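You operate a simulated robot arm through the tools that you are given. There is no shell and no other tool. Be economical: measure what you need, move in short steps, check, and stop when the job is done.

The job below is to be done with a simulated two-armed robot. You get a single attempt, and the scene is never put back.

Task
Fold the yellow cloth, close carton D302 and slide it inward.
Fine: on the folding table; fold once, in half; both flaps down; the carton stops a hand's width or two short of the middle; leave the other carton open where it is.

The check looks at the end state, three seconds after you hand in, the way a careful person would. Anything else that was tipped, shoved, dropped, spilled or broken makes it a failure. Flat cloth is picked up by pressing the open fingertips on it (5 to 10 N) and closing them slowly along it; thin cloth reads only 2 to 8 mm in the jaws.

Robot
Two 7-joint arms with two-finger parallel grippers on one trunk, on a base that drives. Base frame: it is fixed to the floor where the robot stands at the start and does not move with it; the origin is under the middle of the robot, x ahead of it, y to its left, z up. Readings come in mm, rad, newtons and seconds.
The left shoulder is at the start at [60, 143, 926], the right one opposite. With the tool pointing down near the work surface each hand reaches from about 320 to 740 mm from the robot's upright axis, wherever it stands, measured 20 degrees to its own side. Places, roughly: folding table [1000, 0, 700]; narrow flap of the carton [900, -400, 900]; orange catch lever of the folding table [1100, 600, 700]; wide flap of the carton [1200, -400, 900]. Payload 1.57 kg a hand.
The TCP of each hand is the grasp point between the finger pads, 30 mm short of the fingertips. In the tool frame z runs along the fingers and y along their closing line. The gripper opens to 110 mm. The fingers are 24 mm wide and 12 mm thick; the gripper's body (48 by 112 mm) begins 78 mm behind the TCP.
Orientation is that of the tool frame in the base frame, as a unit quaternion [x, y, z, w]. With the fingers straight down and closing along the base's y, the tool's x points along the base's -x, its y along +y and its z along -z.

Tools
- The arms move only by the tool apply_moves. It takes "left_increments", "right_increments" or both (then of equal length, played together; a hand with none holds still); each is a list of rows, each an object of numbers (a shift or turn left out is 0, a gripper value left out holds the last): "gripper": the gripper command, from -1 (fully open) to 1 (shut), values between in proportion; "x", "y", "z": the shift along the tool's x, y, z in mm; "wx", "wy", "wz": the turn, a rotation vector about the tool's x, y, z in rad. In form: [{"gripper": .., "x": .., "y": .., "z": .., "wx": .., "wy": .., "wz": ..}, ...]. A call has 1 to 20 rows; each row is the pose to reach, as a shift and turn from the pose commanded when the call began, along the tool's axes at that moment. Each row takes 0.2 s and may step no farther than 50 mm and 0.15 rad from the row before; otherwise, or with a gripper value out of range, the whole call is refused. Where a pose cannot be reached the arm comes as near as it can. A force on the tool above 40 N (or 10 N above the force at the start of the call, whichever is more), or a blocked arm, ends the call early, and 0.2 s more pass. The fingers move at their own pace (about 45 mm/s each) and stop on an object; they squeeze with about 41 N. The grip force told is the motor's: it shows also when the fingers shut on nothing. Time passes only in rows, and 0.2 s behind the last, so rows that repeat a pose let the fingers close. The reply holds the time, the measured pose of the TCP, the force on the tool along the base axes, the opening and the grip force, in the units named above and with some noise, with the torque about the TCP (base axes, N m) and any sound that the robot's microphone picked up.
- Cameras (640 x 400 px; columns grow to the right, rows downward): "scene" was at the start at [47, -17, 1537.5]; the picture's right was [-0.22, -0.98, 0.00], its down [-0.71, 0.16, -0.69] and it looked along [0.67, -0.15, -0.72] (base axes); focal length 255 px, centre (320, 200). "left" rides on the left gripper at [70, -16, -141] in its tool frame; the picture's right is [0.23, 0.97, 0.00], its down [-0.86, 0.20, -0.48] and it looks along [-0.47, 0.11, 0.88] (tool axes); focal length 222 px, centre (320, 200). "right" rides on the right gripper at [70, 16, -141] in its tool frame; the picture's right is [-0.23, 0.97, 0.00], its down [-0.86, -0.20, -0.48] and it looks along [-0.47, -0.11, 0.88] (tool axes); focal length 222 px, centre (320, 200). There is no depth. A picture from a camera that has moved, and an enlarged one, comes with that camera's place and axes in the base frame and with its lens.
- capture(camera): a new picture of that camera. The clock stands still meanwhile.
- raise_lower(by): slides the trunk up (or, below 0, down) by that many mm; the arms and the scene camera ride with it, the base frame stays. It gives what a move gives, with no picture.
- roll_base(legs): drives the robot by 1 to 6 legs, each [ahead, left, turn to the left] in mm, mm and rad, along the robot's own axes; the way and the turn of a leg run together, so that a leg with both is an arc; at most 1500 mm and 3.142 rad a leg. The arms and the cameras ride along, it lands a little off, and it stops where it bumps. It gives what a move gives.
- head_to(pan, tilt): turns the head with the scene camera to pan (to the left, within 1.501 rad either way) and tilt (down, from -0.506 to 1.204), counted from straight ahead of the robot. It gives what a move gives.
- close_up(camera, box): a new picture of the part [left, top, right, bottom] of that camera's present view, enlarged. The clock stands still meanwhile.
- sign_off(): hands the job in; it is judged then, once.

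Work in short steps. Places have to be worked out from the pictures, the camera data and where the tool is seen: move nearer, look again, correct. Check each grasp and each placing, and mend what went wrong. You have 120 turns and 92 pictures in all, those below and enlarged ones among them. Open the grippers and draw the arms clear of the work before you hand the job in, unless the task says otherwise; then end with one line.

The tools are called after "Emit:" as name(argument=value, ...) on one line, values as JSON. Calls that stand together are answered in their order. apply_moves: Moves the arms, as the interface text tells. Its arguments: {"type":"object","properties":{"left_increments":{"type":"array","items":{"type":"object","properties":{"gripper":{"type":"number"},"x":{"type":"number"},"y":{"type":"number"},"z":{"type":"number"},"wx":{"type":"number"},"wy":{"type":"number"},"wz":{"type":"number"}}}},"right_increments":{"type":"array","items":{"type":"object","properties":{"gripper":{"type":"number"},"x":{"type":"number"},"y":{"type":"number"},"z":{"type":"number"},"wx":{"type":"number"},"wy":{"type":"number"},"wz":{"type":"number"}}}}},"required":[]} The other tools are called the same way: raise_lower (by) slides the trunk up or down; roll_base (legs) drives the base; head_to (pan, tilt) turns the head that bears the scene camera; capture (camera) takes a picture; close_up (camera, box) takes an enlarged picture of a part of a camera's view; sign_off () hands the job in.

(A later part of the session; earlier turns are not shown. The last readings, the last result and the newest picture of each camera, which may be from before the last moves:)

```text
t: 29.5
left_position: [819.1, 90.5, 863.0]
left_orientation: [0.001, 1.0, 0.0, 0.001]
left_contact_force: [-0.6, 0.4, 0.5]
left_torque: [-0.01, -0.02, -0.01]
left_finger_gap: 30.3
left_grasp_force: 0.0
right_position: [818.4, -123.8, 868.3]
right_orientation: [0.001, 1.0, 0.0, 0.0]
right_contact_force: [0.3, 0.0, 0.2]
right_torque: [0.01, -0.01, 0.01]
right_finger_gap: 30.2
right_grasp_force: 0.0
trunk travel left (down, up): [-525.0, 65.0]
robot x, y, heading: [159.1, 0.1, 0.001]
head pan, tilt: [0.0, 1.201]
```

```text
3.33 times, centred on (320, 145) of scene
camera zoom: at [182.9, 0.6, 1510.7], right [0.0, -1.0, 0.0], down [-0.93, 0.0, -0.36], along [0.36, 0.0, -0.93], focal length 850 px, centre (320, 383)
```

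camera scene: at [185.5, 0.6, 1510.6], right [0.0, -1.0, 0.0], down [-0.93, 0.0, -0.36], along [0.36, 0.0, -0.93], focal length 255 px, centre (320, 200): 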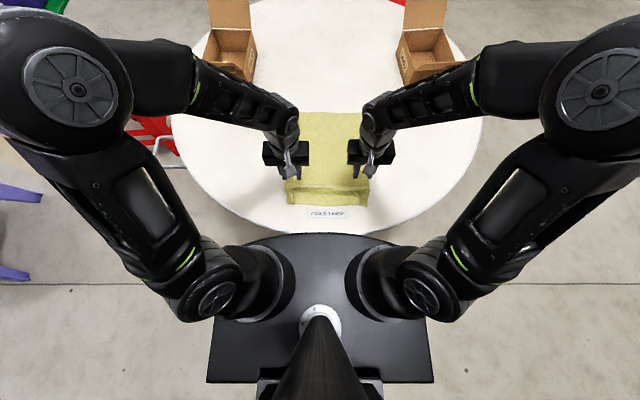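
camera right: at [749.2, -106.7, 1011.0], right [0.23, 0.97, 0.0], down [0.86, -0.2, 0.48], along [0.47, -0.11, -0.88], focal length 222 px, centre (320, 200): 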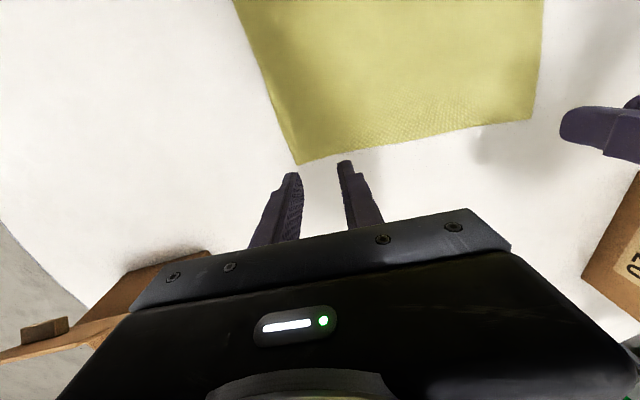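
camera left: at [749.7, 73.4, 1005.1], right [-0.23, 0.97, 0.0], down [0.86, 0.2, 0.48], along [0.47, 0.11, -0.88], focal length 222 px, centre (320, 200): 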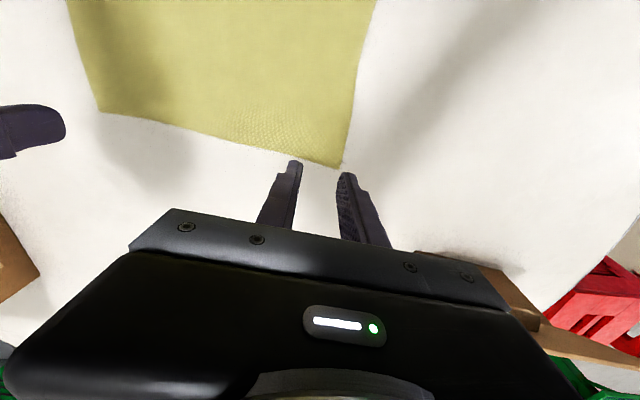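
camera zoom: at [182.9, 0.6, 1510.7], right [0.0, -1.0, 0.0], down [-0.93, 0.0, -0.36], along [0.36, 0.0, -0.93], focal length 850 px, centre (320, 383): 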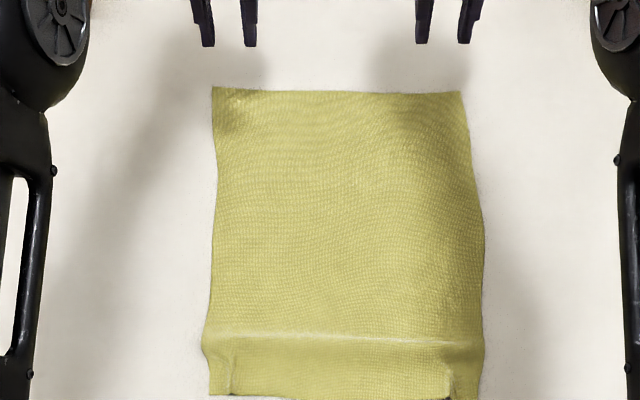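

The far corners are at about [836,-156] and [838,121], and the jaws are lined up over them. I'll descend to just above the cloth.

Emit:
apply_moves(left_increments=[{"x": -3, "z": 45}, {"x": -3, "z": 80}, {"x": -3, "z": 88}], right_increments=[{"x": -4, "z": 45}, {"x": -4, "z": 85}, {"x": -4, "z": 93}])

```text
t: 30.3
left_position: [822.7, 89.6, 777.5]
left_orientation: [0.001, 1.0, -0.001, 0.0]
left_contact_force: [0.5, 0.2, 0.2]
left_torque: [-0.01, 0.0, -0.02]
left_finger_gap: 30.3
left_grasp_force: 0.0
right_position: [823.5, -122.2, 773.9]
right_orientation: [0.001, 1.0, 0.001, 0.0]
right_contact_force: [0.1, 0.2, 0.3]
right_torque: [0.01, 0.0, 0.0]
right_finger_gap: 30.1
right_grasp_force: 0.1
trunk travel left (down, up): [-525.0, 65.0]
robot x, y, heading: [156.8, -0.9, -0.001]
head pan, tilt: [0.0, 1.201]
```

Now I'll lower to contact: left 4.5 mm, right 2.5 mm.

Emit:
apply_moves(left_increments=[{"z": 2.5}, {"z": 4.5}], right_increments=[{"z": 1.5}, {"z": 2.5}])

```text
t: 30.9
left_position: [821.6, 89.1, 772.8]
left_orientation: [0.0, 1.0, -0.001, 0.001]
left_contact_force: [0.0, -0.5, -0.3]
left_torque: [-0.01, 0.0, -0.01]
left_finger_gap: 30.5
left_grasp_force: 0.2
right_position: [822.4, -121.0, 772.3]
right_orientation: [0.001, 1.0, 0.0, 0.0]
right_contact_force: [0.1, -0.1, 1.5]
right_torque: [-0.03, -0.01, -0.01]
right_finger_gap: 30.5
right_grasp_force: 0.1
trunk travel left (down, up): [-525.0, 65.0]
robot x, y, heading: [155.4, 1.9, 0.0]
head pan, tilt: [0.0, 1.201]
```

Nearly touching. I'll go 1.7 mm more on the left and 0.7 mm on the right.

Emit:
apply_moves(left_increments=[{"z": 1}, {"z": 1.7}], right_increments=[{"z": 0.4}, {"z": 0.7}])

```text
t: 31.5
left_position: [822.0, 88.6, 772.4]
left_orientation: [0.001, 1.0, 0.0, 0.001]
left_contact_force: [-0.6, 0.7, 3.9]
left_torque: [0.02, 0.01, 0.06]
left_finger_gap: 30.4
left_grasp_force: 0.3
right_position: [823.1, -122.5, 772.0]
right_orientation: [0.0, 1.0, 0.0, 0.0]
right_contact_force: [0.6, 0.1, 3.7]
right_torque: [0.01, -0.04, 0.0]
right_finger_gap: 30.1
right_grasp_force: 0.1
trunk travel left (down, up): [-525.0, 65.0]
robot x, y, heading: [159.3, -1.0, 0.001]
head pan, tilt: [0.0, 1.201]
```

The forces are about 4 N. I'll add a touch more press, close slowly and lift 40 mm.

Emit:
apply_moves(left_increments=[{"z": 0.6}, {"z": 0.6, "gripper": 0.52}, {"z": 0.6, "gripper": 0.59}, {"z": 0.6, "gripper": 0.66}, {"z": 0.6, "gripper": 0.73}, {"z": 0.6, "gripper": 0.8}, {"z": 0.6, "gripper": 0.87}, {"z": 0.6, "gripper": 0.94}, {"z": 0.6, "gripper": 1}, {"z": 0.6}, {"z": 0.6}, {"z": -5, "y": -4}, {"z": -20, "x": 4, "y": -4}, {"z": -40, "x": 10, "y": -4}], right_increments=[{"z": 0.6}, {"z": 0.6, "gripper": 0.52}, {"z": 0.6, "gripper": 0.59}, {"z": 0.6, "gripper": 0.66}, {"z": 0.6, "gripper": 0.73}, {"z": 0.6, "gripper": 0.8}, {"z": 0.6, "gripper": 0.87}, {"z": 0.6, "gripper": 0.94}, {"z": 0.6, "gripper": 1}, {"z": 0.6}, {"z": 0.6}, {"z": -5, "y": 4}, {"z": -20, "x": 4, "y": 4}, {"z": -40, "x": 10, "y": 4}])

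Emit:
capture(camera="right")

Emit:
capture(camera="left")

```text
t: 34.5
left_position: [811.0, 84.8, 811.5]
left_orientation: [0.001, 1.0, 0.0, 0.002]
left_contact_force: [0.2, -1.5, -0.2]
left_torque: [-0.07, 0.0, -0.04]
left_finger_gap: 2.4
left_grasp_force: 23.6
right_position: [811.3, -118.9, 810.8]
right_orientation: [0.0, 1.0, 0.001, 0.0]
right_contact_force: [0.6, 1.5, 0.2]
right_torque: [0.01, -0.03, 0.03]
right_finger_gap: 2.0
right_grasp_force: 23.9
trunk travel left (down, up): [-525.0, 65.0]
robot x, y, heading: [157.9, 2.0, 0.003]
head pan, tilt: [0.0, 1.201]
```

```text
57 pictures are left
camera right: at [742.0, -102.1, 953.0], right [0.23, 0.97, 0.0], down [0.86, -0.2, 0.48], along [0.47, -0.11, -0.88], focal length 222 px, centre (320, 200)
```

right: 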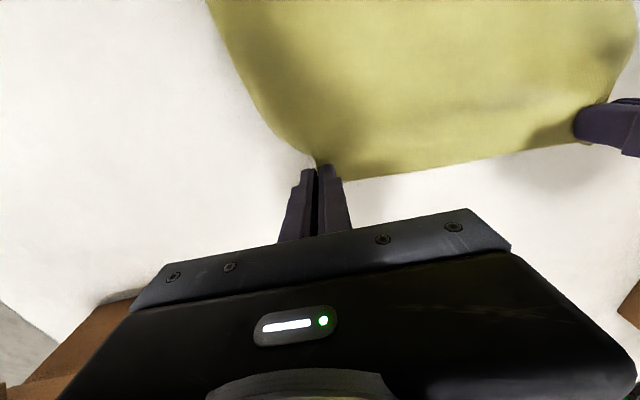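

```text
56 pictures are left
camera left: at [741.1, 67.2, 952.9], right [-0.23, 0.97, 0.0], down [0.85, 0.2, 0.48], along [0.47, 0.11, -0.88], focal length 222 px, centre (320, 200)
```

left: 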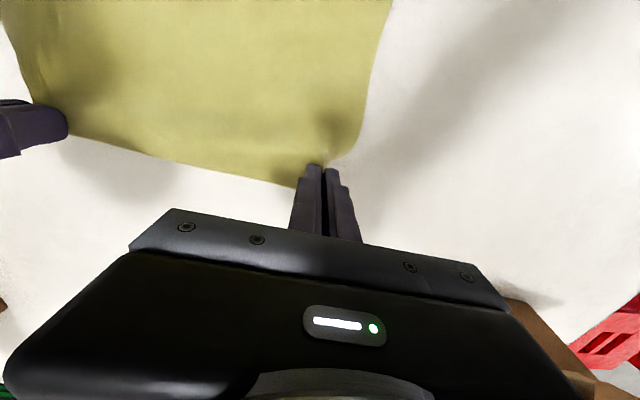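

Both corners are held. I'll lift along the arc to about x=770, 130 mm high, then drive the base straight back 230 mm, carrying the edge over.

Emit:
apply_moves(left_increments=[{"x": 6, "z": -22}, {"x": 16, "z": -46}, {"x": 28, "z": -70}, {"x": 41, "z": -89}], right_increments=[{"x": 6, "z": -22}, {"x": 16, "z": -46}, {"x": 28, "z": -70}, {"x": 41, "z": -89}])

Emit:
roll_base(legs=[[-230, 0, 0]])

Emit:
capture(camera="scene")

```text
t: 35.5
left_position: [771.7, 86.4, 902.0]
left_orientation: [0.001, 1.0, 0.0, 0.0]
left_contact_force: [0.2, -1.2, -0.6]
left_torque: [-0.04, 0.0, 0.01]
left_finger_gap: 2.0
left_grasp_force: 23.8
right_position: [770.4, -117.4, 900.5]
right_orientation: [0.0, 1.0, 0.0, 0.0]
right_contact_force: [-0.4, 0.3, 0.2]
right_torque: [-0.01, -0.01, -0.02]
right_finger_gap: 2.0
right_grasp_force: 23.6
trunk travel left (down, up): [-525.0, 65.0]
robot x, y, heading: [157.9, 0.4, -0.001]
head pan, tilt: [0.0, 1.201]
```

```text
t: 37.2
left_position: [539.4, 82.9, 902.5]
left_orientation: [0.002, 1.0, -0.001, 0.0]
left_contact_force: [0.1, -0.5, -0.4]
left_torque: [0.01, 0.02, -0.04]
left_finger_gap: 2.1
left_grasp_force: 23.9
right_position: [538.7, -118.8, 900.7]
right_orientation: [0.002, 1.0, 0.0, -0.001]
right_contact_force: [-0.8, 1.0, 1.0]
right_torque: [0.0, -0.02, 0.0]
right_finger_gap: 2.0
right_grasp_force: 23.9
trunk travel left (down, up): [-525.0, 65.0]
robot x, y, heading: [-68.0, -3.5, 0.001]
head pan, tilt: [0.0, 1.201]
```

```text
55 pictures are left
camera scene: at [-49.1, 1.0, 1510.7], right [0.0, -1.0, 0.0], down [-0.93, 0.0, -0.36], along [0.36, 0.0, -0.93], focal length 255 px, centre (320, 200)
```

scene: 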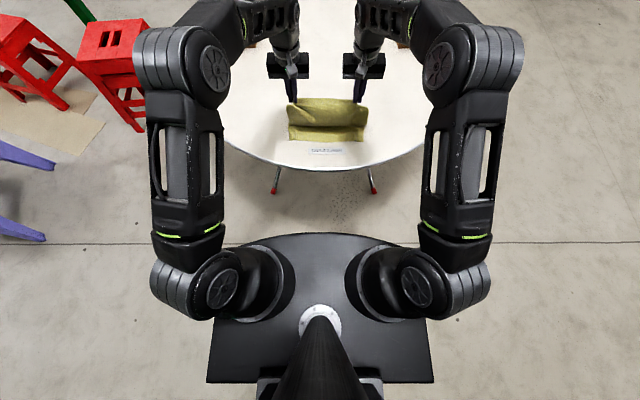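

The cloth hangs over correctly. Now I'll tilt both grippers about 1.0 rad, with the fingers pointing forward and down, while lowering the edge towards the near edge.

Emit:
apply_moves(left_increments=[{"x": 8.5, "z": 3.3, "wy": -0.15}, {"x": 17.9, "z": 10.3, "wy": -0.3}, {"x": 27, "z": 19, "wy": -0.45}, {"x": 37, "z": 30, "wy": -0.6}, {"x": 46.5, "z": 43, "wy": -0.75}, {"x": 55.5, "z": 57, "wy": -0.9}, {"x": 62, "z": 72, "wy": -1.0}, {"x": 68, "z": 88, "wy": -1.0}], right_increments=[{"x": 8.5, "z": 3.3, "wy": -0.15}, {"x": 17.9, "z": 10.3, "wy": -0.3}, {"x": 27, "z": 19, "wy": -0.45}, {"x": 37, "z": 30, "wy": -0.6}, {"x": 46.5, "z": 43, "wy": -0.75}, {"x": 55.5, "z": 57, "wy": -0.9}, {"x": 62, "z": 72, "wy": -1.0}, {"x": 68, "z": 88, "wy": -1.0}])

Emit:
capture(camera="scene")

Emit:
capture(camera="right")

```text
t: 38.7
left_position: [507.7, 78.4, 904.1]
left_orientation: [-0.08, 0.874, -0.08, 0.473]
left_contact_force: [-0.6, 0.6, -0.7]
left_torque: [0.0, 0.02, 0.0]
left_finger_gap: 2.1
left_grasp_force: 23.2
right_position: [507.4, -110.3, 904.2]
right_orientation: [0.07, 0.871, 0.071, 0.482]
right_contact_force: [0.5, -0.9, -0.2]
right_torque: [-0.04, 0.02, 0.01]
right_finger_gap: 2.2
right_grasp_force: 23.6
trunk travel left (down, up): [-525.0, 65.0]
robot x, y, heading: [-71.3, 0.3, -0.003]
head pan, tilt: [0.0, 1.201]
stopped in row 7 (left hand): the arm was blocked; the commanded pose is now the measured one
```

```text
54 pictures are left
camera scene: at [-47.0, 0.8, 1510.8], right [0.0, -1.0, 0.0], down [-0.93, 0.0, -0.36], along [0.36, 0.0, -0.93], focal length 255 px, centre (320, 200)
```

scene: 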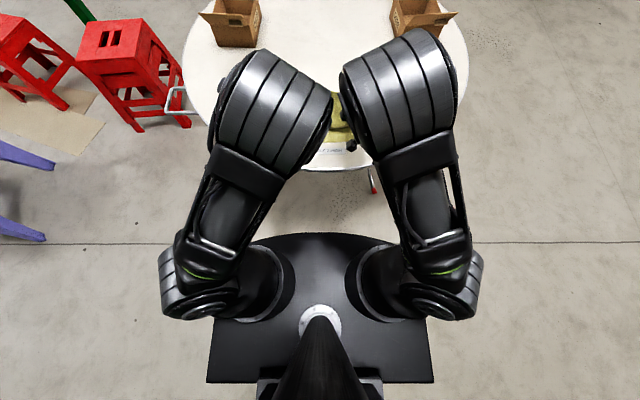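

```text
53 pictures are left
camera right: at [352.2, -88.0, 923.7], right [0.17, 0.91, 0.37], down [0.03, -0.39, 0.92], along [0.98, -0.15, -0.1], focal length 222 px, centre (320, 200)
```

right: 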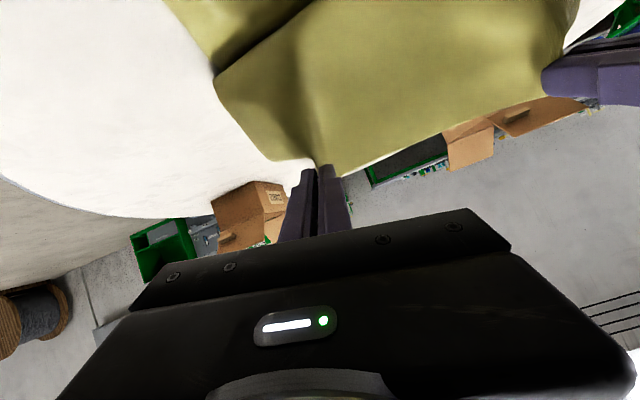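

The arms' elbows swung inward and blocked, but the grippers are already tilted about 1 rad with the cloth held. I'll leave the arms still and bring the edge down with the trunk and the base, starting with 70 mm down.

Emit:
raise_lower(by=-70)

Emit:
roll_base(legs=[[-25, 0, 0]])

Emit:
capture(camera="right")

Emit:
capture(camera="left")

```text
t: 39.8
left_position: [507.7, 78.8, 833.9]
left_orientation: [-0.08, 0.873, -0.08, 0.474]
left_contact_force: [-0.8, 0.7, -0.7]
left_torque: [0.07, -0.02, -0.05]
left_finger_gap: 2.2
left_grasp_force: 24.1
right_position: [507.6, -108.8, 834.2]
right_orientation: [0.069, 0.871, 0.071, 0.481]
right_contact_force: [0.6, -0.2, 0.3]
right_torque: [-0.02, 0.0, 0.0]
right_finger_gap: 2.3
right_grasp_force: 23.4
trunk travel left (down, up): [-455.0, 135.0]
robot x, y, heading: [-74.9, -4.2, -0.005]
head pan, tilt: [0.0, 1.201]
```

```text
t: 40.6
left_position: [481.2, 79.5, 835.1]
left_orientation: [-0.081, 0.873, -0.079, 0.475]
left_contact_force: [0.6, -0.3, 0.4]
left_torque: [0.05, -0.02, 0.0]
left_finger_gap: 2.1
left_grasp_force: 24.2
right_position: [481.1, -109.7, 834.3]
right_orientation: [0.07, 0.87, 0.071, 0.483]
right_contact_force: [-0.4, 0.2, 0.1]
right_torque: [-0.04, 0.0, 0.0]
right_finger_gap: 1.9
right_grasp_force: 23.8
trunk travel left (down, up): [-455.0, 135.0]
robot x, y, heading: [-98.8, 3.7, -0.008]
head pan, tilt: [0.0, 1.201]
```

```text
52 pictures are left
camera right: at [325.5, -87.3, 854.2], right [0.17, 0.91, 0.37], down [0.03, -0.38, 0.92], along [0.98, -0.14, -0.09], focal length 222 px, centre (320, 200)
```

right: 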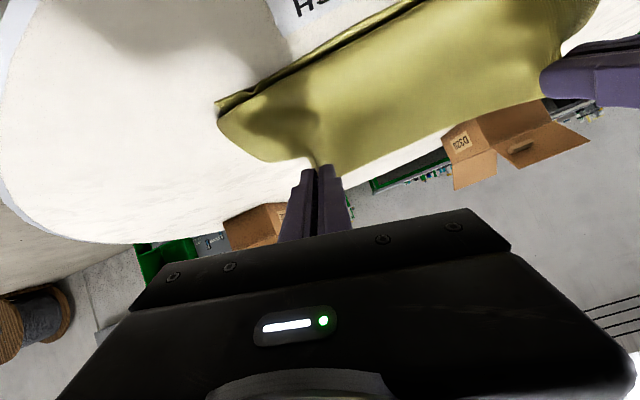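

```text
51 pictures are left
camera left: at [325.9, 55.7, 857.0], right [-0.19, 0.9, -0.4], down [0.04, 0.41, 0.91], along [0.98, 0.15, -0.12], focal length 222 px, centre (320, 200)
```

left: 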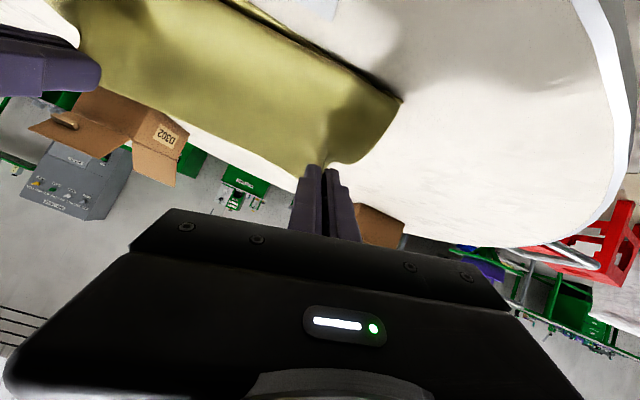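

The cloth drapes correctly over the near half. I'll continue: down 40, back 20, then down 20.

Emit:
raise_lower(by=-40)

Emit:
roll_base(legs=[[-20, 0, 0]])

Emit:
raise_lower(by=-20)

Emit:
capture(camera="right")

Emit:
capture(camera="scene")

```text
t: 41.4
left_position: [481.8, 78.3, 793.1]
left_orientation: [-0.081, 0.873, -0.08, 0.474]
left_contact_force: [-0.2, -1.1, -0.2]
left_torque: [0.02, -0.03, -0.01]
left_finger_gap: 1.8
left_grasp_force: 23.4
right_position: [482.5, -108.3, 795.4]
right_orientation: [0.071, 0.87, 0.07, 0.482]
right_contact_force: [-0.4, 0.3, -0.2]
right_torque: [-0.01, 0.02, 0.05]
right_finger_gap: 2.2
right_grasp_force: 23.4
trunk travel left (down, up): [-415.0, 175.0]
robot x, y, heading: [-96.5, -2.0, -0.003]
head pan, tilt: [0.0, 1.201]
```

```text
t: 42.2
left_position: [462.0, 79.4, 794.6]
left_orientation: [-0.081, 0.873, -0.08, 0.474]
left_contact_force: [-0.8, -0.9, 0.7]
left_torque: [0.03, -0.03, -0.01]
left_finger_gap: 2.1
left_grasp_force: 23.5
right_position: [461.2, -109.2, 793.7]
right_orientation: [0.07, 0.87, 0.07, 0.483]
right_contact_force: [0.6, 0.5, 0.5]
right_torque: [0.0, -0.01, 0.0]
right_finger_gap: 2.2
right_grasp_force: 23.1
trunk travel left (down, up): [-415.0, 175.0]
robot x, y, heading: [-122.1, -1.7, 0.0]
head pan, tilt: [0.0, 1.201]
```

```text
t: 42.9
left_position: [462.1, 78.4, 773.7]
left_orientation: [-0.081, 0.873, -0.081, 0.473]
left_contact_force: [-0.4, -0.5, -0.1]
left_torque: [-0.01, 0.01, -0.02]
left_finger_gap: 2.3
left_grasp_force: 24.2
right_position: [461.5, -109.1, 774.7]
right_orientation: [0.069, 0.871, 0.071, 0.482]
right_contact_force: [0.1, 0.1, 0.2]
right_torque: [-0.06, 0.02, -0.03]
right_finger_gap: 2.0
right_grasp_force: 23.3
trunk travel left (down, up): [-395.0, 195.0]
robot x, y, heading: [-116.8, 0.7, -0.007]
head pan, tilt: [0.0, 1.201]
```

```text
50 pictures are left
camera right: at [306.3, -87.4, 793.9], right [0.17, 0.91, 0.37], down [0.03, -0.39, 0.92], along [0.98, -0.15, -0.1], focal length 222 px, centre (320, 200)
```

right: 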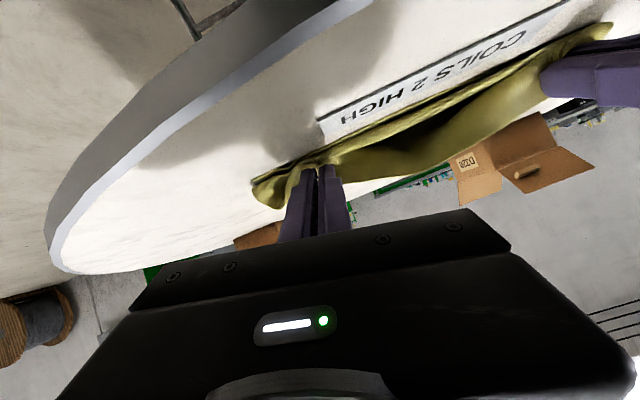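

```text
49 pictures are left
camera scene: at [-93.3, 1.1, 1380.7], right [0.0, -1.0, 0.0], down [-0.93, 0.0, -0.36], along [0.36, 0.0, -0.93], focal length 255 px, centre (320, 200)
```

scene: 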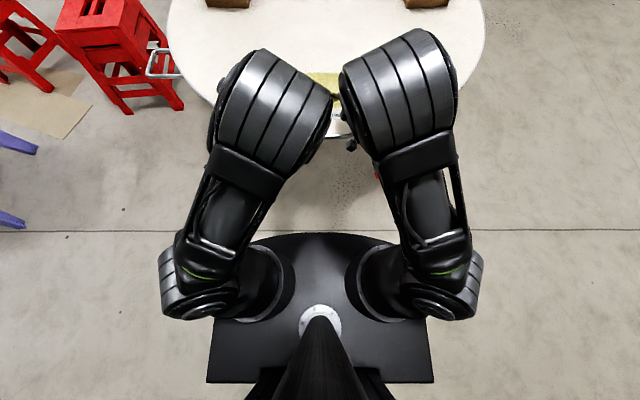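

The tips are about 16 mm above the table and the middle of the edge sags. I'll spread the hands a few mm to straighten it and look again.

Emit:
apply_moves(left_increments=[{"y": 4}, {"y": 8}], right_increments=[{"y": -4}, {"y": -8}])

Emit:
capture(camera="right")

Emit:
capture(camera="left")

```text
t: 43.5
left_position: [461.1, 86.9, 773.0]
left_orientation: [-0.081, 0.873, -0.08, 0.474]
left_contact_force: [0.0, -1.6, 2.1]
left_torque: [-0.02, -0.03, -0.03]
left_finger_gap: 2.2
left_grasp_force: 23.6
right_position: [462.0, -115.8, 772.0]
right_orientation: [0.07, 0.871, 0.071, 0.482]
right_contact_force: [0.2, 0.1, 0.6]
right_torque: [-0.02, 0.02, 0.09]
right_finger_gap: 2.1
right_grasp_force: 23.7
trunk travel left (down, up): [-395.0, 195.0]
robot x, y, heading: [-120.1, 2.8, -0.005]
head pan, tilt: [0.0, 1.201]
```

```text
48 pictures are left
camera right: at [305.7, -94.8, 792.3], right [0.17, 0.91, 0.37], down [0.03, -0.39, 0.92], along [0.98, -0.14, -0.09], focal length 222 px, centre (320, 200)
```

right: 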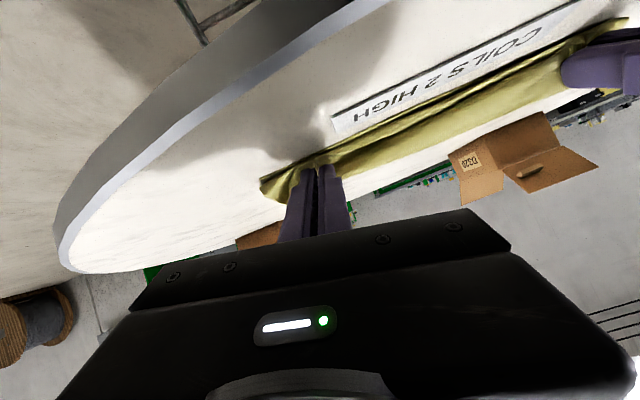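

```text
47 pictures are left
camera left: at [306.3, 63.1, 794.5], right [-0.18, 0.9, -0.4], down [0.04, 0.41, 0.91], along [0.98, 0.15, -0.12], focal length 222 px, centre (320, 200)
```

left: 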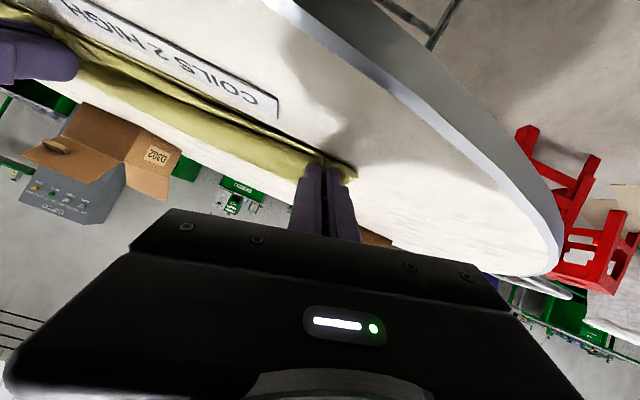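

The folded-over edge lies parallel to and just above the near edge. I'll lower 3 mm, open gently and withdraw back along the fingers.

Emit:
raise_lower(by=-3)

Emit:
apply_moves(left_increments=[{"gripper": 0.95}, {"gripper": 0.9}, {"gripper": 0.85}, {"gripper": 0.8}, {"z": -10}, {"z": -25}, {"z": -50}, {"z": -90}], right_increments=[{"gripper": 0.95}, {"gripper": 0.9}, {"gripper": 0.85}, {"gripper": 0.8}, {"z": -10}, {"z": -25}, {"z": -50}, {"z": -90}])

Emit:
capture(camera="right")

```text
t: 44.0
left_position: [462.4, 85.8, 769.9]
left_orientation: [-0.081, 0.872, -0.082, 0.475]
left_contact_force: [0.5, -2.2, 12.4]
left_torque: [-0.02, -0.21, -0.05]
left_finger_gap: 2.0
left_grasp_force: 24.3
right_position: [461.6, -116.3, 771.8]
right_orientation: [0.07, 0.87, 0.072, 0.483]
right_contact_force: [1.1, 0.6, 3.4]
right_torque: [0.0, -0.09, 0.0]
right_finger_gap: 2.2
right_grasp_force: 24.0
trunk travel left (down, up): [-392.0, 198.0]
robot x, y, heading: [-118.2, -2.0, -0.004]
head pan, tilt: [0.0, 1.201]
```

```text
t: 45.8
left_position: [386.5, 93.0, 817.0]
left_orientation: [-0.08, 0.874, -0.08, 0.473]
left_contact_force: [-0.2, 0.4, -0.4]
left_torque: [-0.01, 0.0, 0.01]
left_finger_gap: 11.0
left_grasp_force: 0.1
right_position: [393.1, -118.7, 816.7]
right_orientation: [0.068, 0.871, 0.072, 0.481]
right_contact_force: [0.5, 0.1, -0.5]
right_torque: [-0.01, 0.0, 0.0]
right_finger_gap: 10.9
right_grasp_force: 0.1
right hand out of reach, approached as far as the arm can: row 8
trunk travel left (down, up): [-392.0, 198.0]
robot x, y, heading: [-121.1, -4.4, -0.004]
head pan, tilt: [0.0, 1.201]
```

```text
46 pictures are left
camera right: at [237.6, -96.7, 837.4], right [0.17, 0.91, 0.37], down [0.03, -0.38, 0.92], along [0.98, -0.15, -0.1], focal length 222 px, centre (320, 200)
```

right: 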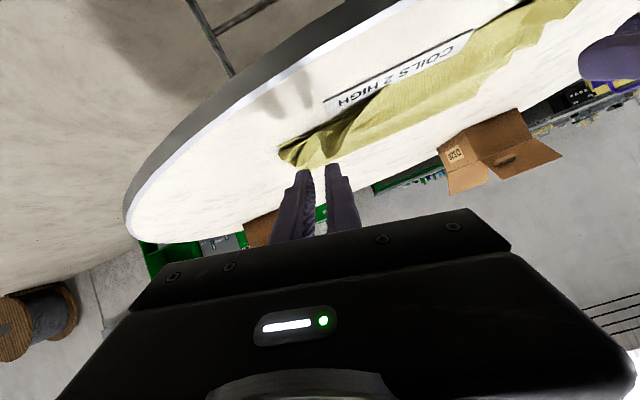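

I'll raise the trunk back up, then turn the grippers straight down again and look at the cloth.

Emit:
raise_lower(by=150)

Emit:
apply_moves(left_increments=[{"wy": 0.12, "y": 8}, {"wy": 0.24, "y": 16}, {"wy": 0.36, "y": 24}, {"wy": 0.48, "y": 32}, {"wy": 0.6, "y": 40}, {"wy": 0.72, "y": 50}, {"wy": 0.84, "y": 60}, {"wy": 0.96, "y": 70}], right_increments=[{"wy": 0.12, "y": -8}, {"wy": 0.24, "y": -16}, {"wy": 0.36, "y": -24}, {"wy": 0.48, "y": -32}, {"wy": 0.6, "y": -40}, {"wy": 0.72, "y": -50}, {"wy": 0.84, "y": -60}, {"wy": 0.96, "y": -70}])

Emit:
head_to(pan=0, tilt=0.9)

Emit:
capture(camera="scene")

```text
t: 47.6
left_position: [386.5, 92.6, 966.8]
left_orientation: [-0.082, 0.874, -0.079, 0.473]
left_contact_force: [-0.8, 1.0, -0.4]
left_torque: [0.01, 0.03, -0.03]
left_finger_gap: 11.1
left_grasp_force: 0.1
right_position: [394.3, -119.1, 966.8]
right_orientation: [0.07, 0.871, 0.071, 0.481]
right_contact_force: [-0.2, 0.6, -0.6]
right_torque: [-0.01, -0.06, -0.01]
right_finger_gap: 11.0
right_grasp_force: 0.1
trunk travel left (down, up): [-542.0, 48.0]
robot x, y, heading: [-119.6, 3.7, -0.002]
head pan, tilt: [0.0, 1.201]
```

```text
t: 49.4
left_position: [382.0, 159.6, 950.7]
left_orientation: [-0.035, 0.993, -0.109, 0.015]
left_contact_force: [-0.3, 0.1, -0.5]
left_torque: [0.0, 0.0, 0.04]
left_finger_gap: 11.0
left_grasp_force: 0.0
right_position: [391.7, -187.6, 953.6]
right_orientation: [0.029, 0.995, 0.095, 0.023]
right_contact_force: [-0.5, -0.5, -0.2]
right_torque: [0.02, -0.01, -0.01]
right_finger_gap: 11.1
right_grasp_force: 0.1
trunk travel left (down, up): [-542.0, 48.0]
robot x, y, heading: [-122.0, 2.5, -0.004]
head pan, tilt: [0.0, 1.201]
```

```text
t: 50.2
left_position: [382.3, 159.9, 950.2]
left_orientation: [-0.035, 0.993, -0.109, 0.017]
left_contact_force: [0.1, -0.5, -0.3]
left_torque: [0.01, 0.03, 0.01]
left_finger_gap: 11.0
left_grasp_force: 0.1
right_position: [391.6, -188.0, 954.1]
right_orientation: [0.029, 0.995, 0.095, 0.025]
right_contact_force: [-0.8, -0.1, 0.9]
right_torque: [0.02, -0.01, 0.0]
right_finger_gap: 11.1
right_grasp_force: 0.0
trunk travel left (down, up): [-542.0, 48.0]
robot x, y, heading: [-117.6, -2.6, -0.002]
head pan, tilt: [0.0, 0.901]
```

```text
45 pictures are left
camera scene: at [-73.4, 1.1, 1547.4], right [0.0, -1.0, 0.0], down [-0.78, 0.0, -0.62], along [0.62, 0.0, -0.78], focal length 255 px, centre (320, 200)
```

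scene: 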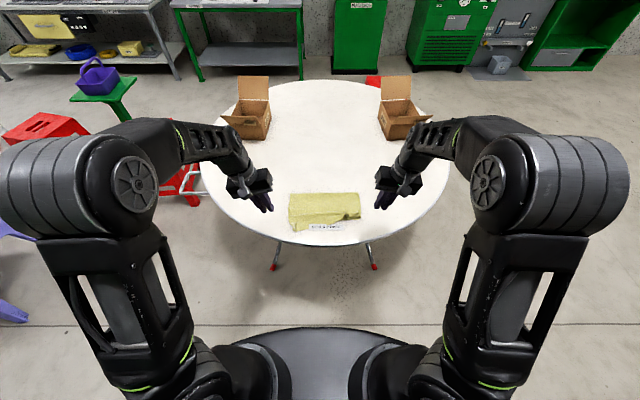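

Emit:
close_up(camera="scene", box=[272, 180, 376, 245])

```text
6.15 times, centred on (324, 212) of scene
camera zoom: at [-73.4, 1.1, 1547.4], right [0.0, -1.0, 0.0], down [-0.78, 0.0, -0.62], along [0.62, 0.0, -0.78], focal length 1569 px, centre (295, 123)
```

zoom: 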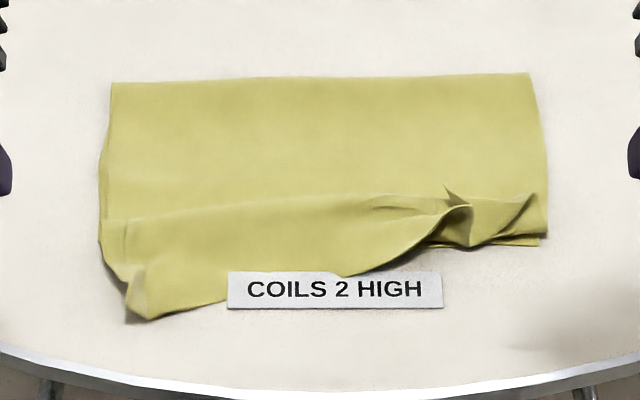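

The folded edge was dragged askew: the left corner came out to about x=418, and the right is pleated. I'll look with both hand cameras to see the layers.

Emit:
capture(camera="left")

Emit:
capture(camera="right")

```text
43 pictures are left
camera left: at [307.7, 168.8, 1090.9], right [-0.29, 0.93, -0.22], down [0.82, 0.36, 0.45], along [0.49, -0.05, -0.87], focal length 222 px, centre (320, 200)
```

left: 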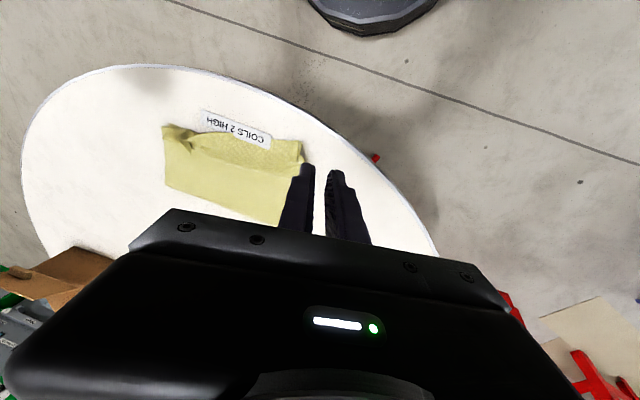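

```text
42 pictures are left
camera right: at [314.2, -193.1, 1092.5], right [0.28, 0.94, 0.2], down [0.82, -0.34, 0.47], along [0.51, 0.03, -0.86], focal length 222 px, centre (320, 200)
```

right: 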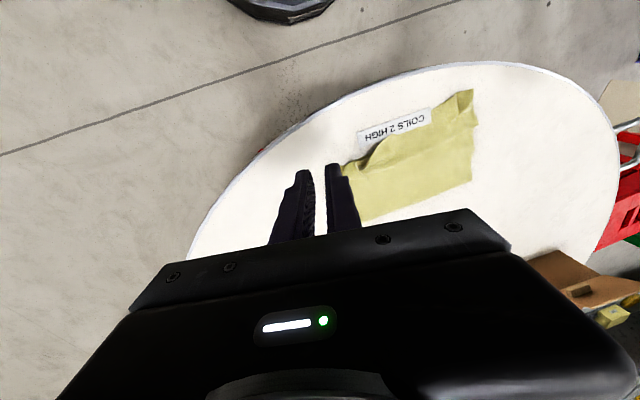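

I'll enlarge both views.

Emit:
close_up(camera="left", box=[150, 90, 330, 230])

Emit:
close_up(camera="right", box=[320, 70, 500, 230])

```text
2.86 times, centred on (240, 160) of left
camera zoom: at [307.7, 168.8, 1090.9], right [-0.29, 0.93, -0.22], down [0.82, 0.36, 0.45], along [0.49, -0.05, -0.87], focal length 635 px, centre (549, 314)
```

zoom: 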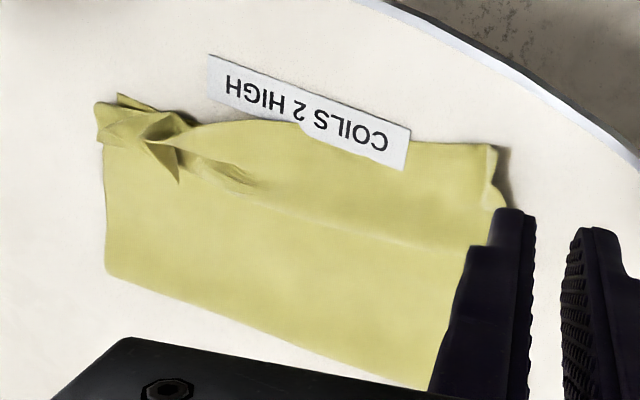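

```text
2.50 times, centred on (410, 150) of right
camera zoom: at [314.2, -193.1, 1092.5], right [0.28, 0.94, 0.2], down [0.82, -0.34, 0.47], along [0.51, 0.03, -0.86], focal length 555 px, centre (95, 325)
```

zoom: 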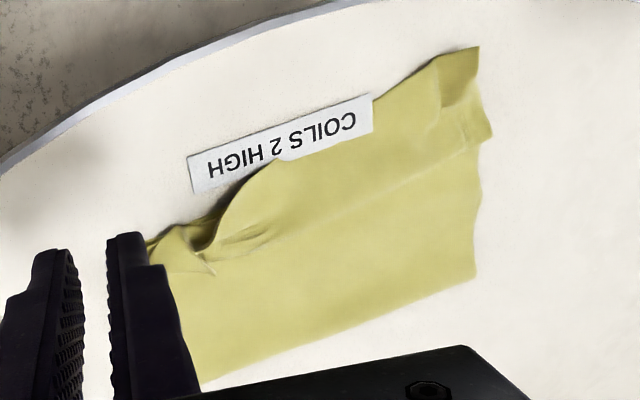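

Layers: the fold is at x≈603, the bottom near edge at x≈470, and the bottom seems to have a hidden tuck because my carry pulled too hard. I'll level the grippers, re-pinch the top edge vertically, open it to the far side to pull the tuck out, then lay it back.

Emit:
apply_moves(left_increments=[{"wx": -0.11, "wy": 0.015, "wz": 0.035, "gripper": 0.45}, {"wx": -0.218, "wy": 0.03, "wz": 0.07}, {"wx": -0.218, "wy": 0.03, "wz": 0.07}], right_increments=[{"wx": 0.1, "wy": 0.023, "wz": -0.03, "gripper": 0.45}, {"wx": 0.19, "wy": 0.046, "wz": -0.058}, {"wx": 0.19, "wy": 0.046, "wz": -0.058}])

```text
t: 51.0
left_position: [381.3, 160.0, 950.7]
left_orientation: [0.0, 1.0, 0.001, 0.002]
left_contact_force: [0.1, 0.3, -0.8]
left_torque: [0.0, -0.03, 0.01]
left_finger_gap: 30.2
left_grasp_force: 0.0
right_position: [390.2, -187.0, 954.5]
right_orientation: [0.001, 1.0, 0.0, 0.001]
right_contact_force: [0.1, -0.5, -0.5]
right_torque: [0.05, 0.04, -0.01]
right_finger_gap: 30.3
right_grasp_force: 0.1
trunk travel left (down, up): [-542.0, 48.0]
robot x, y, heading: [-120.0, 3.3, -0.006]
head pan, tilt: [0.0, 0.901]
```

The grippers are level. I'll move the left hand above the dragged left corner and the right hand near the right pleat, and look closely.

Emit:
apply_moves(left_increments=[{"x": -14, "y": -17, "z": 30}, {"x": -28, "y": -34, "z": 60}, {"x": -42, "y": -51, "z": 90}, {"x": -56, "y": -68, "z": 120}], right_increments=[{"x": -25, "y": 15, "z": 31}, {"x": -50, "y": 31, "z": 62}, {"x": -76, "y": 46, "z": 93}, {"x": -102, "y": 62, "z": 125}])

Emit:
close_up(camera="left", box=[160, 60, 480, 260])

Emit:
close_up(camera="right", box=[160, 60, 480, 260])

```text
t: 52.0
left_position: [438.3, 92.9, 829.4]
left_orientation: [0.0, 1.0, 0.0, 0.002]
left_contact_force: [0.3, -0.2, -0.2]
left_torque: [-0.01, 0.02, 0.0]
left_finger_gap: 30.3
left_grasp_force: 0.1
right_position: [494.0, -125.0, 830.0]
right_orientation: [0.001, 1.0, 0.0, 0.002]
right_contact_force: [-0.4, 0.5, -0.9]
right_torque: [-0.02, 0.01, -0.01]
right_finger_gap: 30.4
right_grasp_force: 0.1
trunk travel left (down, up): [-542.0, 48.0]
robot x, y, heading: [-118.7, 1.7, 0.0]
head pan, tilt: [0.0, 0.901]
```

```text
2.00 times, centred on (320, 160) of left
camera zoom: at [368.3, 75.9, 971.1], right [-0.23, 0.97, 0.0], down [0.85, 0.2, 0.48], along [0.47, 0.11, -0.88], focal length 444 px, centre (320, 280)
```

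zoom: 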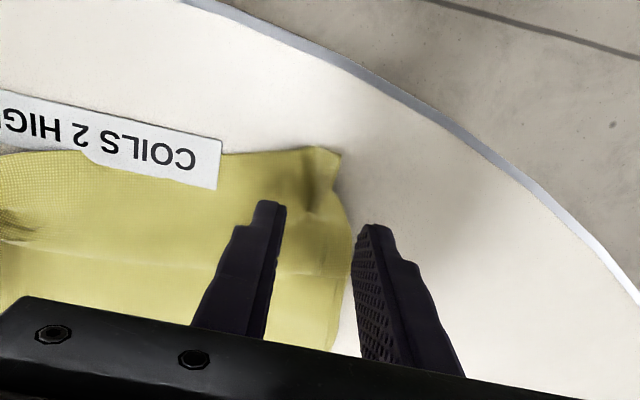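

```text
2.00 times, centred on (320, 160) of right
camera zoom: at [424.9, -108.8, 971.2], right [0.23, 0.97, 0.0], down [0.85, -0.2, 0.48], along [0.47, -0.11, -0.88], focal length 444 px, centre (320, 280)
```

zoom: 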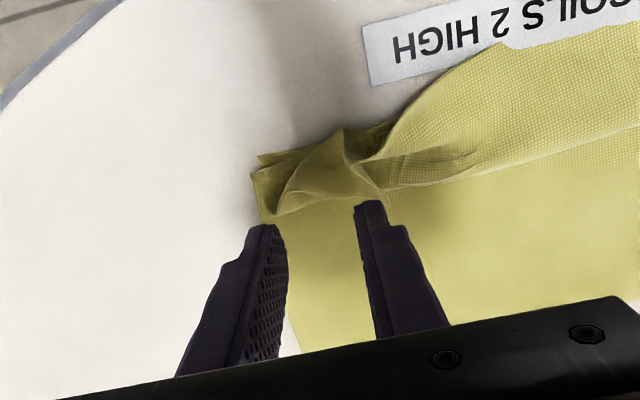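

The left corner ridge is at about [432,86], and the right corner's pinched fan peaks near [480,-107]. I'll line up the jaws on them and descend to just above.

Emit:
apply_moves(left_increments=[{"x": 6, "y": -7, "z": 15}, {"x": 6, "y": -7, "z": 40}, {"x": 6, "y": -7, "z": 54}], right_increments=[{"x": 14, "y": 18, "z": 5}, {"x": 14, "y": 18, "z": 40}, {"x": 14, "y": 18, "z": 54}])

Emit:
close_up(camera="left", box=[160, 60, 480, 260])

Emit:
close_up(camera="right", box=[160, 60, 480, 260])

```text
t: 52.8
left_position: [431.9, 87.0, 776.4]
left_orientation: [0.0, 1.0, 0.0, 0.001]
left_contact_force: [0.4, -0.9, -0.7]
left_torque: [-0.06, 0.05, 0.03]
left_finger_gap: 30.2
left_grasp_force: 0.0
right_position: [480.6, -107.7, 775.2]
right_orientation: [0.001, 1.0, 0.001, 0.002]
right_contact_force: [-0.1, -1.0, 3.7]
right_torque: [-0.04, -0.03, 0.0]
right_finger_gap: 30.1
right_grasp_force: 0.1
trunk travel left (down, up): [-542.0, 48.0]
robot x, y, heading: [-120.6, 4.5, -0.006]
head pan, tilt: [0.0, 0.901]
```

```text
2.00 times, centred on (320, 160) of left
camera zoom: at [361.5, 68.2, 917.2], right [-0.23, 0.97, 0.0], down [0.85, 0.2, 0.48], along [0.47, 0.11, -0.88], focal length 444 px, centre (320, 280)
```

zoom: 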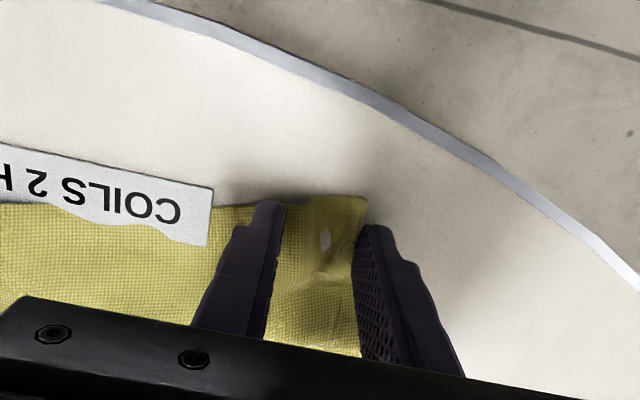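

```text
2.00 times, centred on (320, 160) of right
camera zoom: at [409.7, -90.8, 916.6], right [0.23, 0.97, 0.0], down [0.85, -0.2, 0.48], along [0.47, -0.11, -0.88], focal length 444 px, centre (320, 280)
```

zoom: 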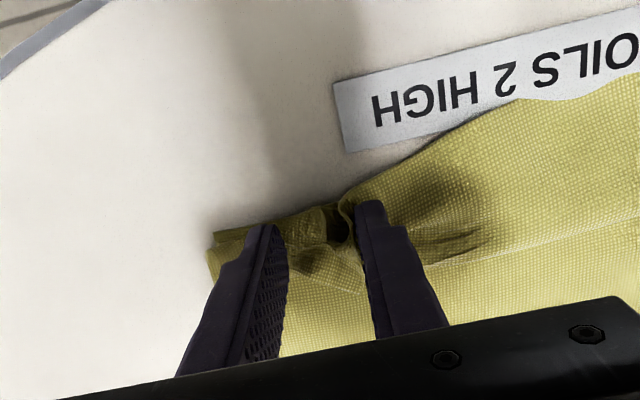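

The jaws straddle both spots. I'll press the left down to contact, then close both and lift a little.

Emit:
apply_moves(left_increments=[{"z": 2}, {"z": 3.5}, {"z": 4.5}], right_increments=[{"z": 0.5}, {"z": 1}, {"z": 1}])

```text
t: 53.6
left_position: [431.8, 85.7, 771.5]
left_orientation: [0.001, 1.0, 0.0, 0.002]
left_contact_force: [-0.1, -0.1, 1.6]
left_torque: [0.0, -0.01, 0.0]
left_finger_gap: 30.3
left_grasp_force: 0.0
right_position: [480.3, -107.2, 773.8]
right_orientation: [0.001, 1.0, 0.0, 0.003]
right_contact_force: [-0.1, -1.1, 9.1]
right_torque: [-0.06, -0.03, -0.03]
right_finger_gap: 30.1
right_grasp_force: 0.1
trunk travel left (down, up): [-542.0, 48.0]
robot x, y, heading: [-120.0, 0.7, -0.005]
head pan, tilt: [0.0, 0.901]
```

Emit:
apply_moves(left_increments=[{"z": 0.8}, {"z": 0.8, "gripper": 0.52}, {"z": 0.8, "gripper": 0.59}, {"z": 0.8, "gripper": 0.66}, {"z": 0.8, "gripper": 0.73}, {"z": 0.8, "gripper": 0.8}, {"z": 0.8, "gripper": 0.87}, {"z": 0.8, "gripper": 0.94}, {"z": 0.8, "gripper": 1}, {"z": 0.8}, {"z": 0.8}, {"z": -5}, {"z": -20}, {"z": -45}], right_increments=[{"z": 0}, {"z": 0, "gripper": 0.52}, {"z": 0, "gripper": 0.59}, {"z": 0, "gripper": 0.66}, {"z": 0, "gripper": 0.73}, {"z": 0, "gripper": 0.8}, {"z": 0, "gripper": 0.87}, {"z": 0, "gripper": 0.94}, {"z": 0, "gripper": 1}, {"z": 0}, {"z": 0}, {"z": -5}, {"z": -20}, {"z": -45}])

Emit:
close_up(camera="scene", box=[264, 175, 392, 255])

Emit:
capture(camera="right")

```text
t: 56.6
left_position: [432.0, 84.9, 818.1]
left_orientation: [0.0, 1.0, 0.001, 0.001]
left_contact_force: [-0.3, -2.1, 0.2]
left_torque: [-0.05, -0.02, 0.02]
left_finger_gap: 3.2
left_grasp_force: 24.0
right_position: [476.0, -107.4, 819.1]
right_orientation: [0.001, 1.0, 0.0, 0.002]
right_contact_force: [-1.1, 2.8, 0.2]
right_torque: [0.05, -0.02, -0.03]
right_finger_gap: 2.8
right_grasp_force: 24.0
trunk travel left (down, up): [-542.0, 48.0]
robot x, y, heading: [-117.0, -0.4, -0.002]
head pan, tilt: [0.0, 0.901]
```

```text
5.00 times, centred on (328, 215) of scene
camera zoom: at [-74.2, 1.0, 1547.4], right [0.0, -1.0, 0.0], down [-0.78, 0.0, -0.62], along [0.62, 0.0, -0.78], focal length 1275 px, centre (280, 125)
```

zoom: 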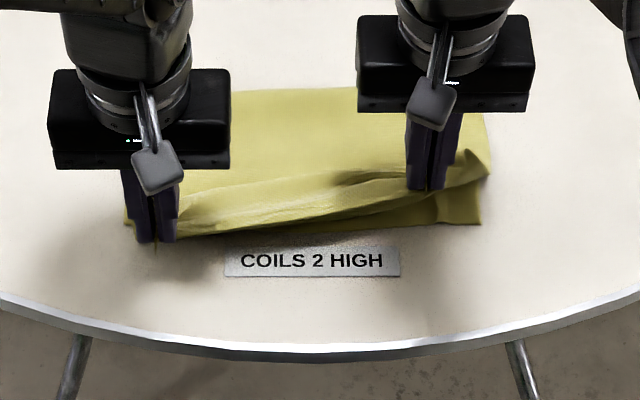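

```text
34 pictures are left
camera right: at [407.3, -90.8, 960.2], right [0.23, 0.97, 0.0], down [0.85, -0.2, 0.48], along [0.47, -0.11, -0.88], focal length 222 px, centre (320, 200)
```

right: 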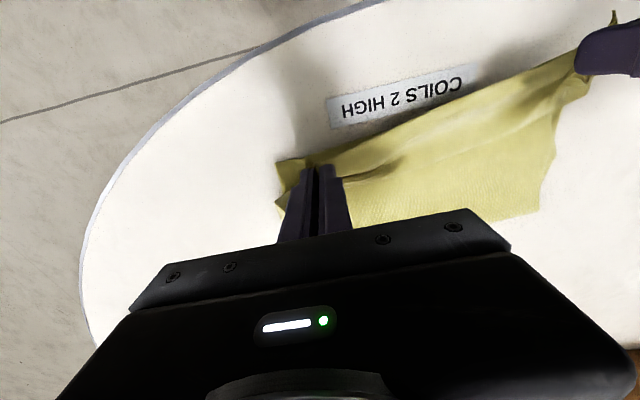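

The top layer is held by both hands. I'll lift it upright and drive forward 265 mm to open the cloth towards the far side.

Emit:
apply_moves(left_increments=[{"x": -15, "z": -25}, {"x": -35, "z": -50}, {"x": -55, "z": -75}, {"x": -75, "z": -100}], right_increments=[{"x": -6, "z": -25}, {"x": -15, "z": -50}, {"x": -23, "z": -75}, {"x": -31, "z": -100, "y": -5}])

Emit:
roll_base(legs=[[263, 0, 0]])

Emit:
capture(camera="scene")

```text
t: 57.6
left_position: [510.9, 84.0, 918.0]
left_orientation: [0.001, 1.0, 0.001, 0.0]
left_contact_force: [0.6, -0.7, -0.1]
left_torque: [-0.06, -0.01, -0.01]
left_finger_gap: 3.4
left_grasp_force: 24.0
right_position: [510.1, -112.1, 918.0]
right_orientation: [0.001, 1.0, 0.0, 0.001]
right_contact_force: [-0.6, 1.5, 0.4]
right_torque: [0.0, 0.03, 0.01]
right_finger_gap: 2.8
right_grasp_force: 24.5
trunk travel left (down, up): [-542.0, 48.0]
robot x, y, heading: [-117.4, -1.2, -0.001]
head pan, tilt: [0.0, 0.901]
```

```text
t: 59.4
left_position: [770.3, 81.2, 917.6]
left_orientation: [0.001, 1.0, 0.0, 0.002]
left_contact_force: [-0.1, -1.4, -0.4]
left_torque: [-0.02, 0.03, 0.01]
left_finger_gap: 2.9
left_grasp_force: 24.1
right_position: [771.7, -115.1, 917.3]
right_orientation: [0.002, 1.0, 0.0, 0.002]
right_contact_force: [0.7, 1.8, -0.4]
right_torque: [0.03, 0.0, -0.01]
right_finger_gap: 2.8
right_grasp_force: 24.0
trunk travel left (down, up): [-542.0, 48.0]
robot x, y, heading: [146.4, -2.8, -0.005]
head pan, tilt: [0.0, 0.901]
```

```text
33 pictures are left
camera scene: at [188.5, -0.2, 1547.4], right [-0.01, -1.0, 0.0], down [-0.78, 0.0, -0.62], along [0.62, 0.0, -0.78], focal length 255 px, centre (320, 200)
```

scene: 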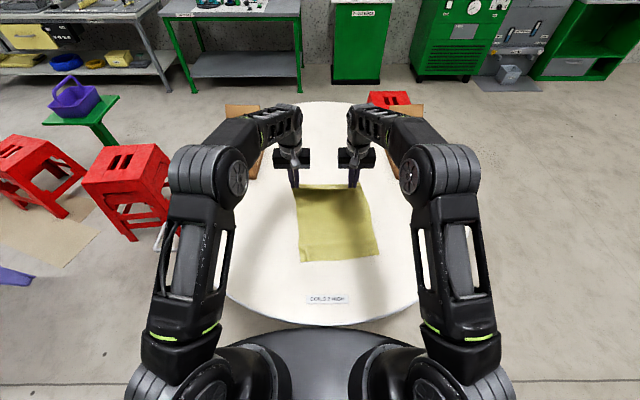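

The tuck pulled out. The cloth now lies from a near edge at x≈560–582, y 71..-207, and stands up at mid-length. I'll lay the top back along a gentler arc to match that edge.

Emit:
apply_moves(left_increments=[{"x": 25, "z": -6, "y": -5}, {"x": 54, "z": -6, "y": -11}, {"x": 74, "z": -1, "y": -16}, {"x": 95, "z": 9, "y": -21}, {"x": 115, "z": 25, "y": -27}, {"x": 133, "z": 44, "y": -33}, {"x": 150, "z": 66, "y": -38}, {"x": 163, "z": 88, "y": -42}, {"x": 173, "z": 108, "y": -45}], right_increments=[{"x": 25, "z": -6, "y": -5}, {"x": 54, "z": -6, "y": -11}, {"x": 73, "z": -1, "y": -16}, {"x": 93, "z": 9, "y": -21}, {"x": 111, "z": 25, "y": -27}, {"x": 128, "z": 44, "y": -33}, {"x": 143, "z": 66, "y": -38}, {"x": 155, "z": 88, "y": -42}, {"x": 164, "z": 108, "y": -45}])

Emit:
close_up(camera="scene", box=[240, 170, 432, 290])

Emit:
capture(camera="right")

```text
t: 61.4
left_position: [598.4, 36.8, 808.2]
left_orientation: [0.001, 1.0, 0.0, 0.001]
left_contact_force: [-0.2, -0.9, -0.4]
left_torque: [-0.05, -0.02, 0.0]
left_finger_gap: 2.9
left_grasp_force: 24.4
right_position: [608.0, -159.1, 811.0]
right_orientation: [0.002, 1.0, 0.0, 0.002]
right_contact_force: [0.2, 1.0, 0.2]
right_torque: [0.0, 0.02, -0.03]
right_finger_gap: 2.6
right_grasp_force: 24.3
trunk travel left (down, up): [-542.0, 48.0]
robot x, y, heading: [140.5, 3.0, -0.006]
head pan, tilt: [0.0, 0.901]
```

```text
3.33 times, centred on (336, 230) of scene
camera zoom: at [187.4, -0.4, 1547.5], right [-0.01, -1.0, 0.0], down [-0.78, 0.0, -0.62], along [0.62, 0.0, -0.78], focal length 850 px, centre (267, 100)
```

zoom: 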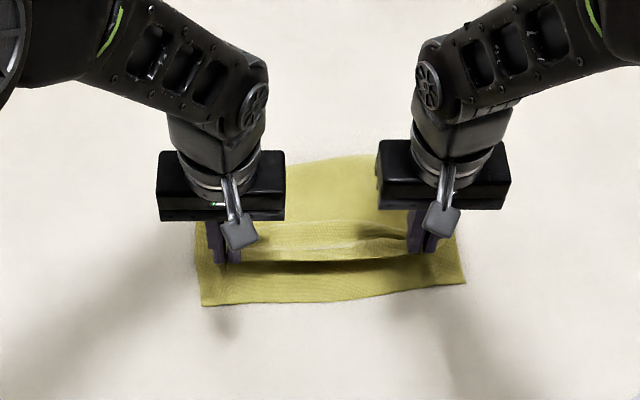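

```text
31 pictures are left
camera right: at [538.0, -142.0, 951.7], right [0.23, 0.97, 0.0], down [0.85, -0.2, 0.48], along [0.47, -0.11, -0.88], focal length 222 px, centre (320, 200)
```

right: 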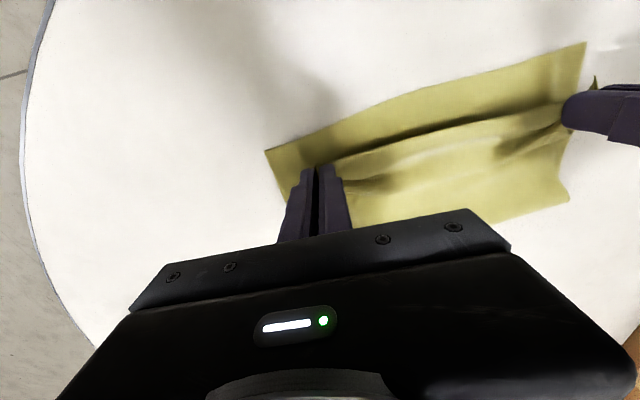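

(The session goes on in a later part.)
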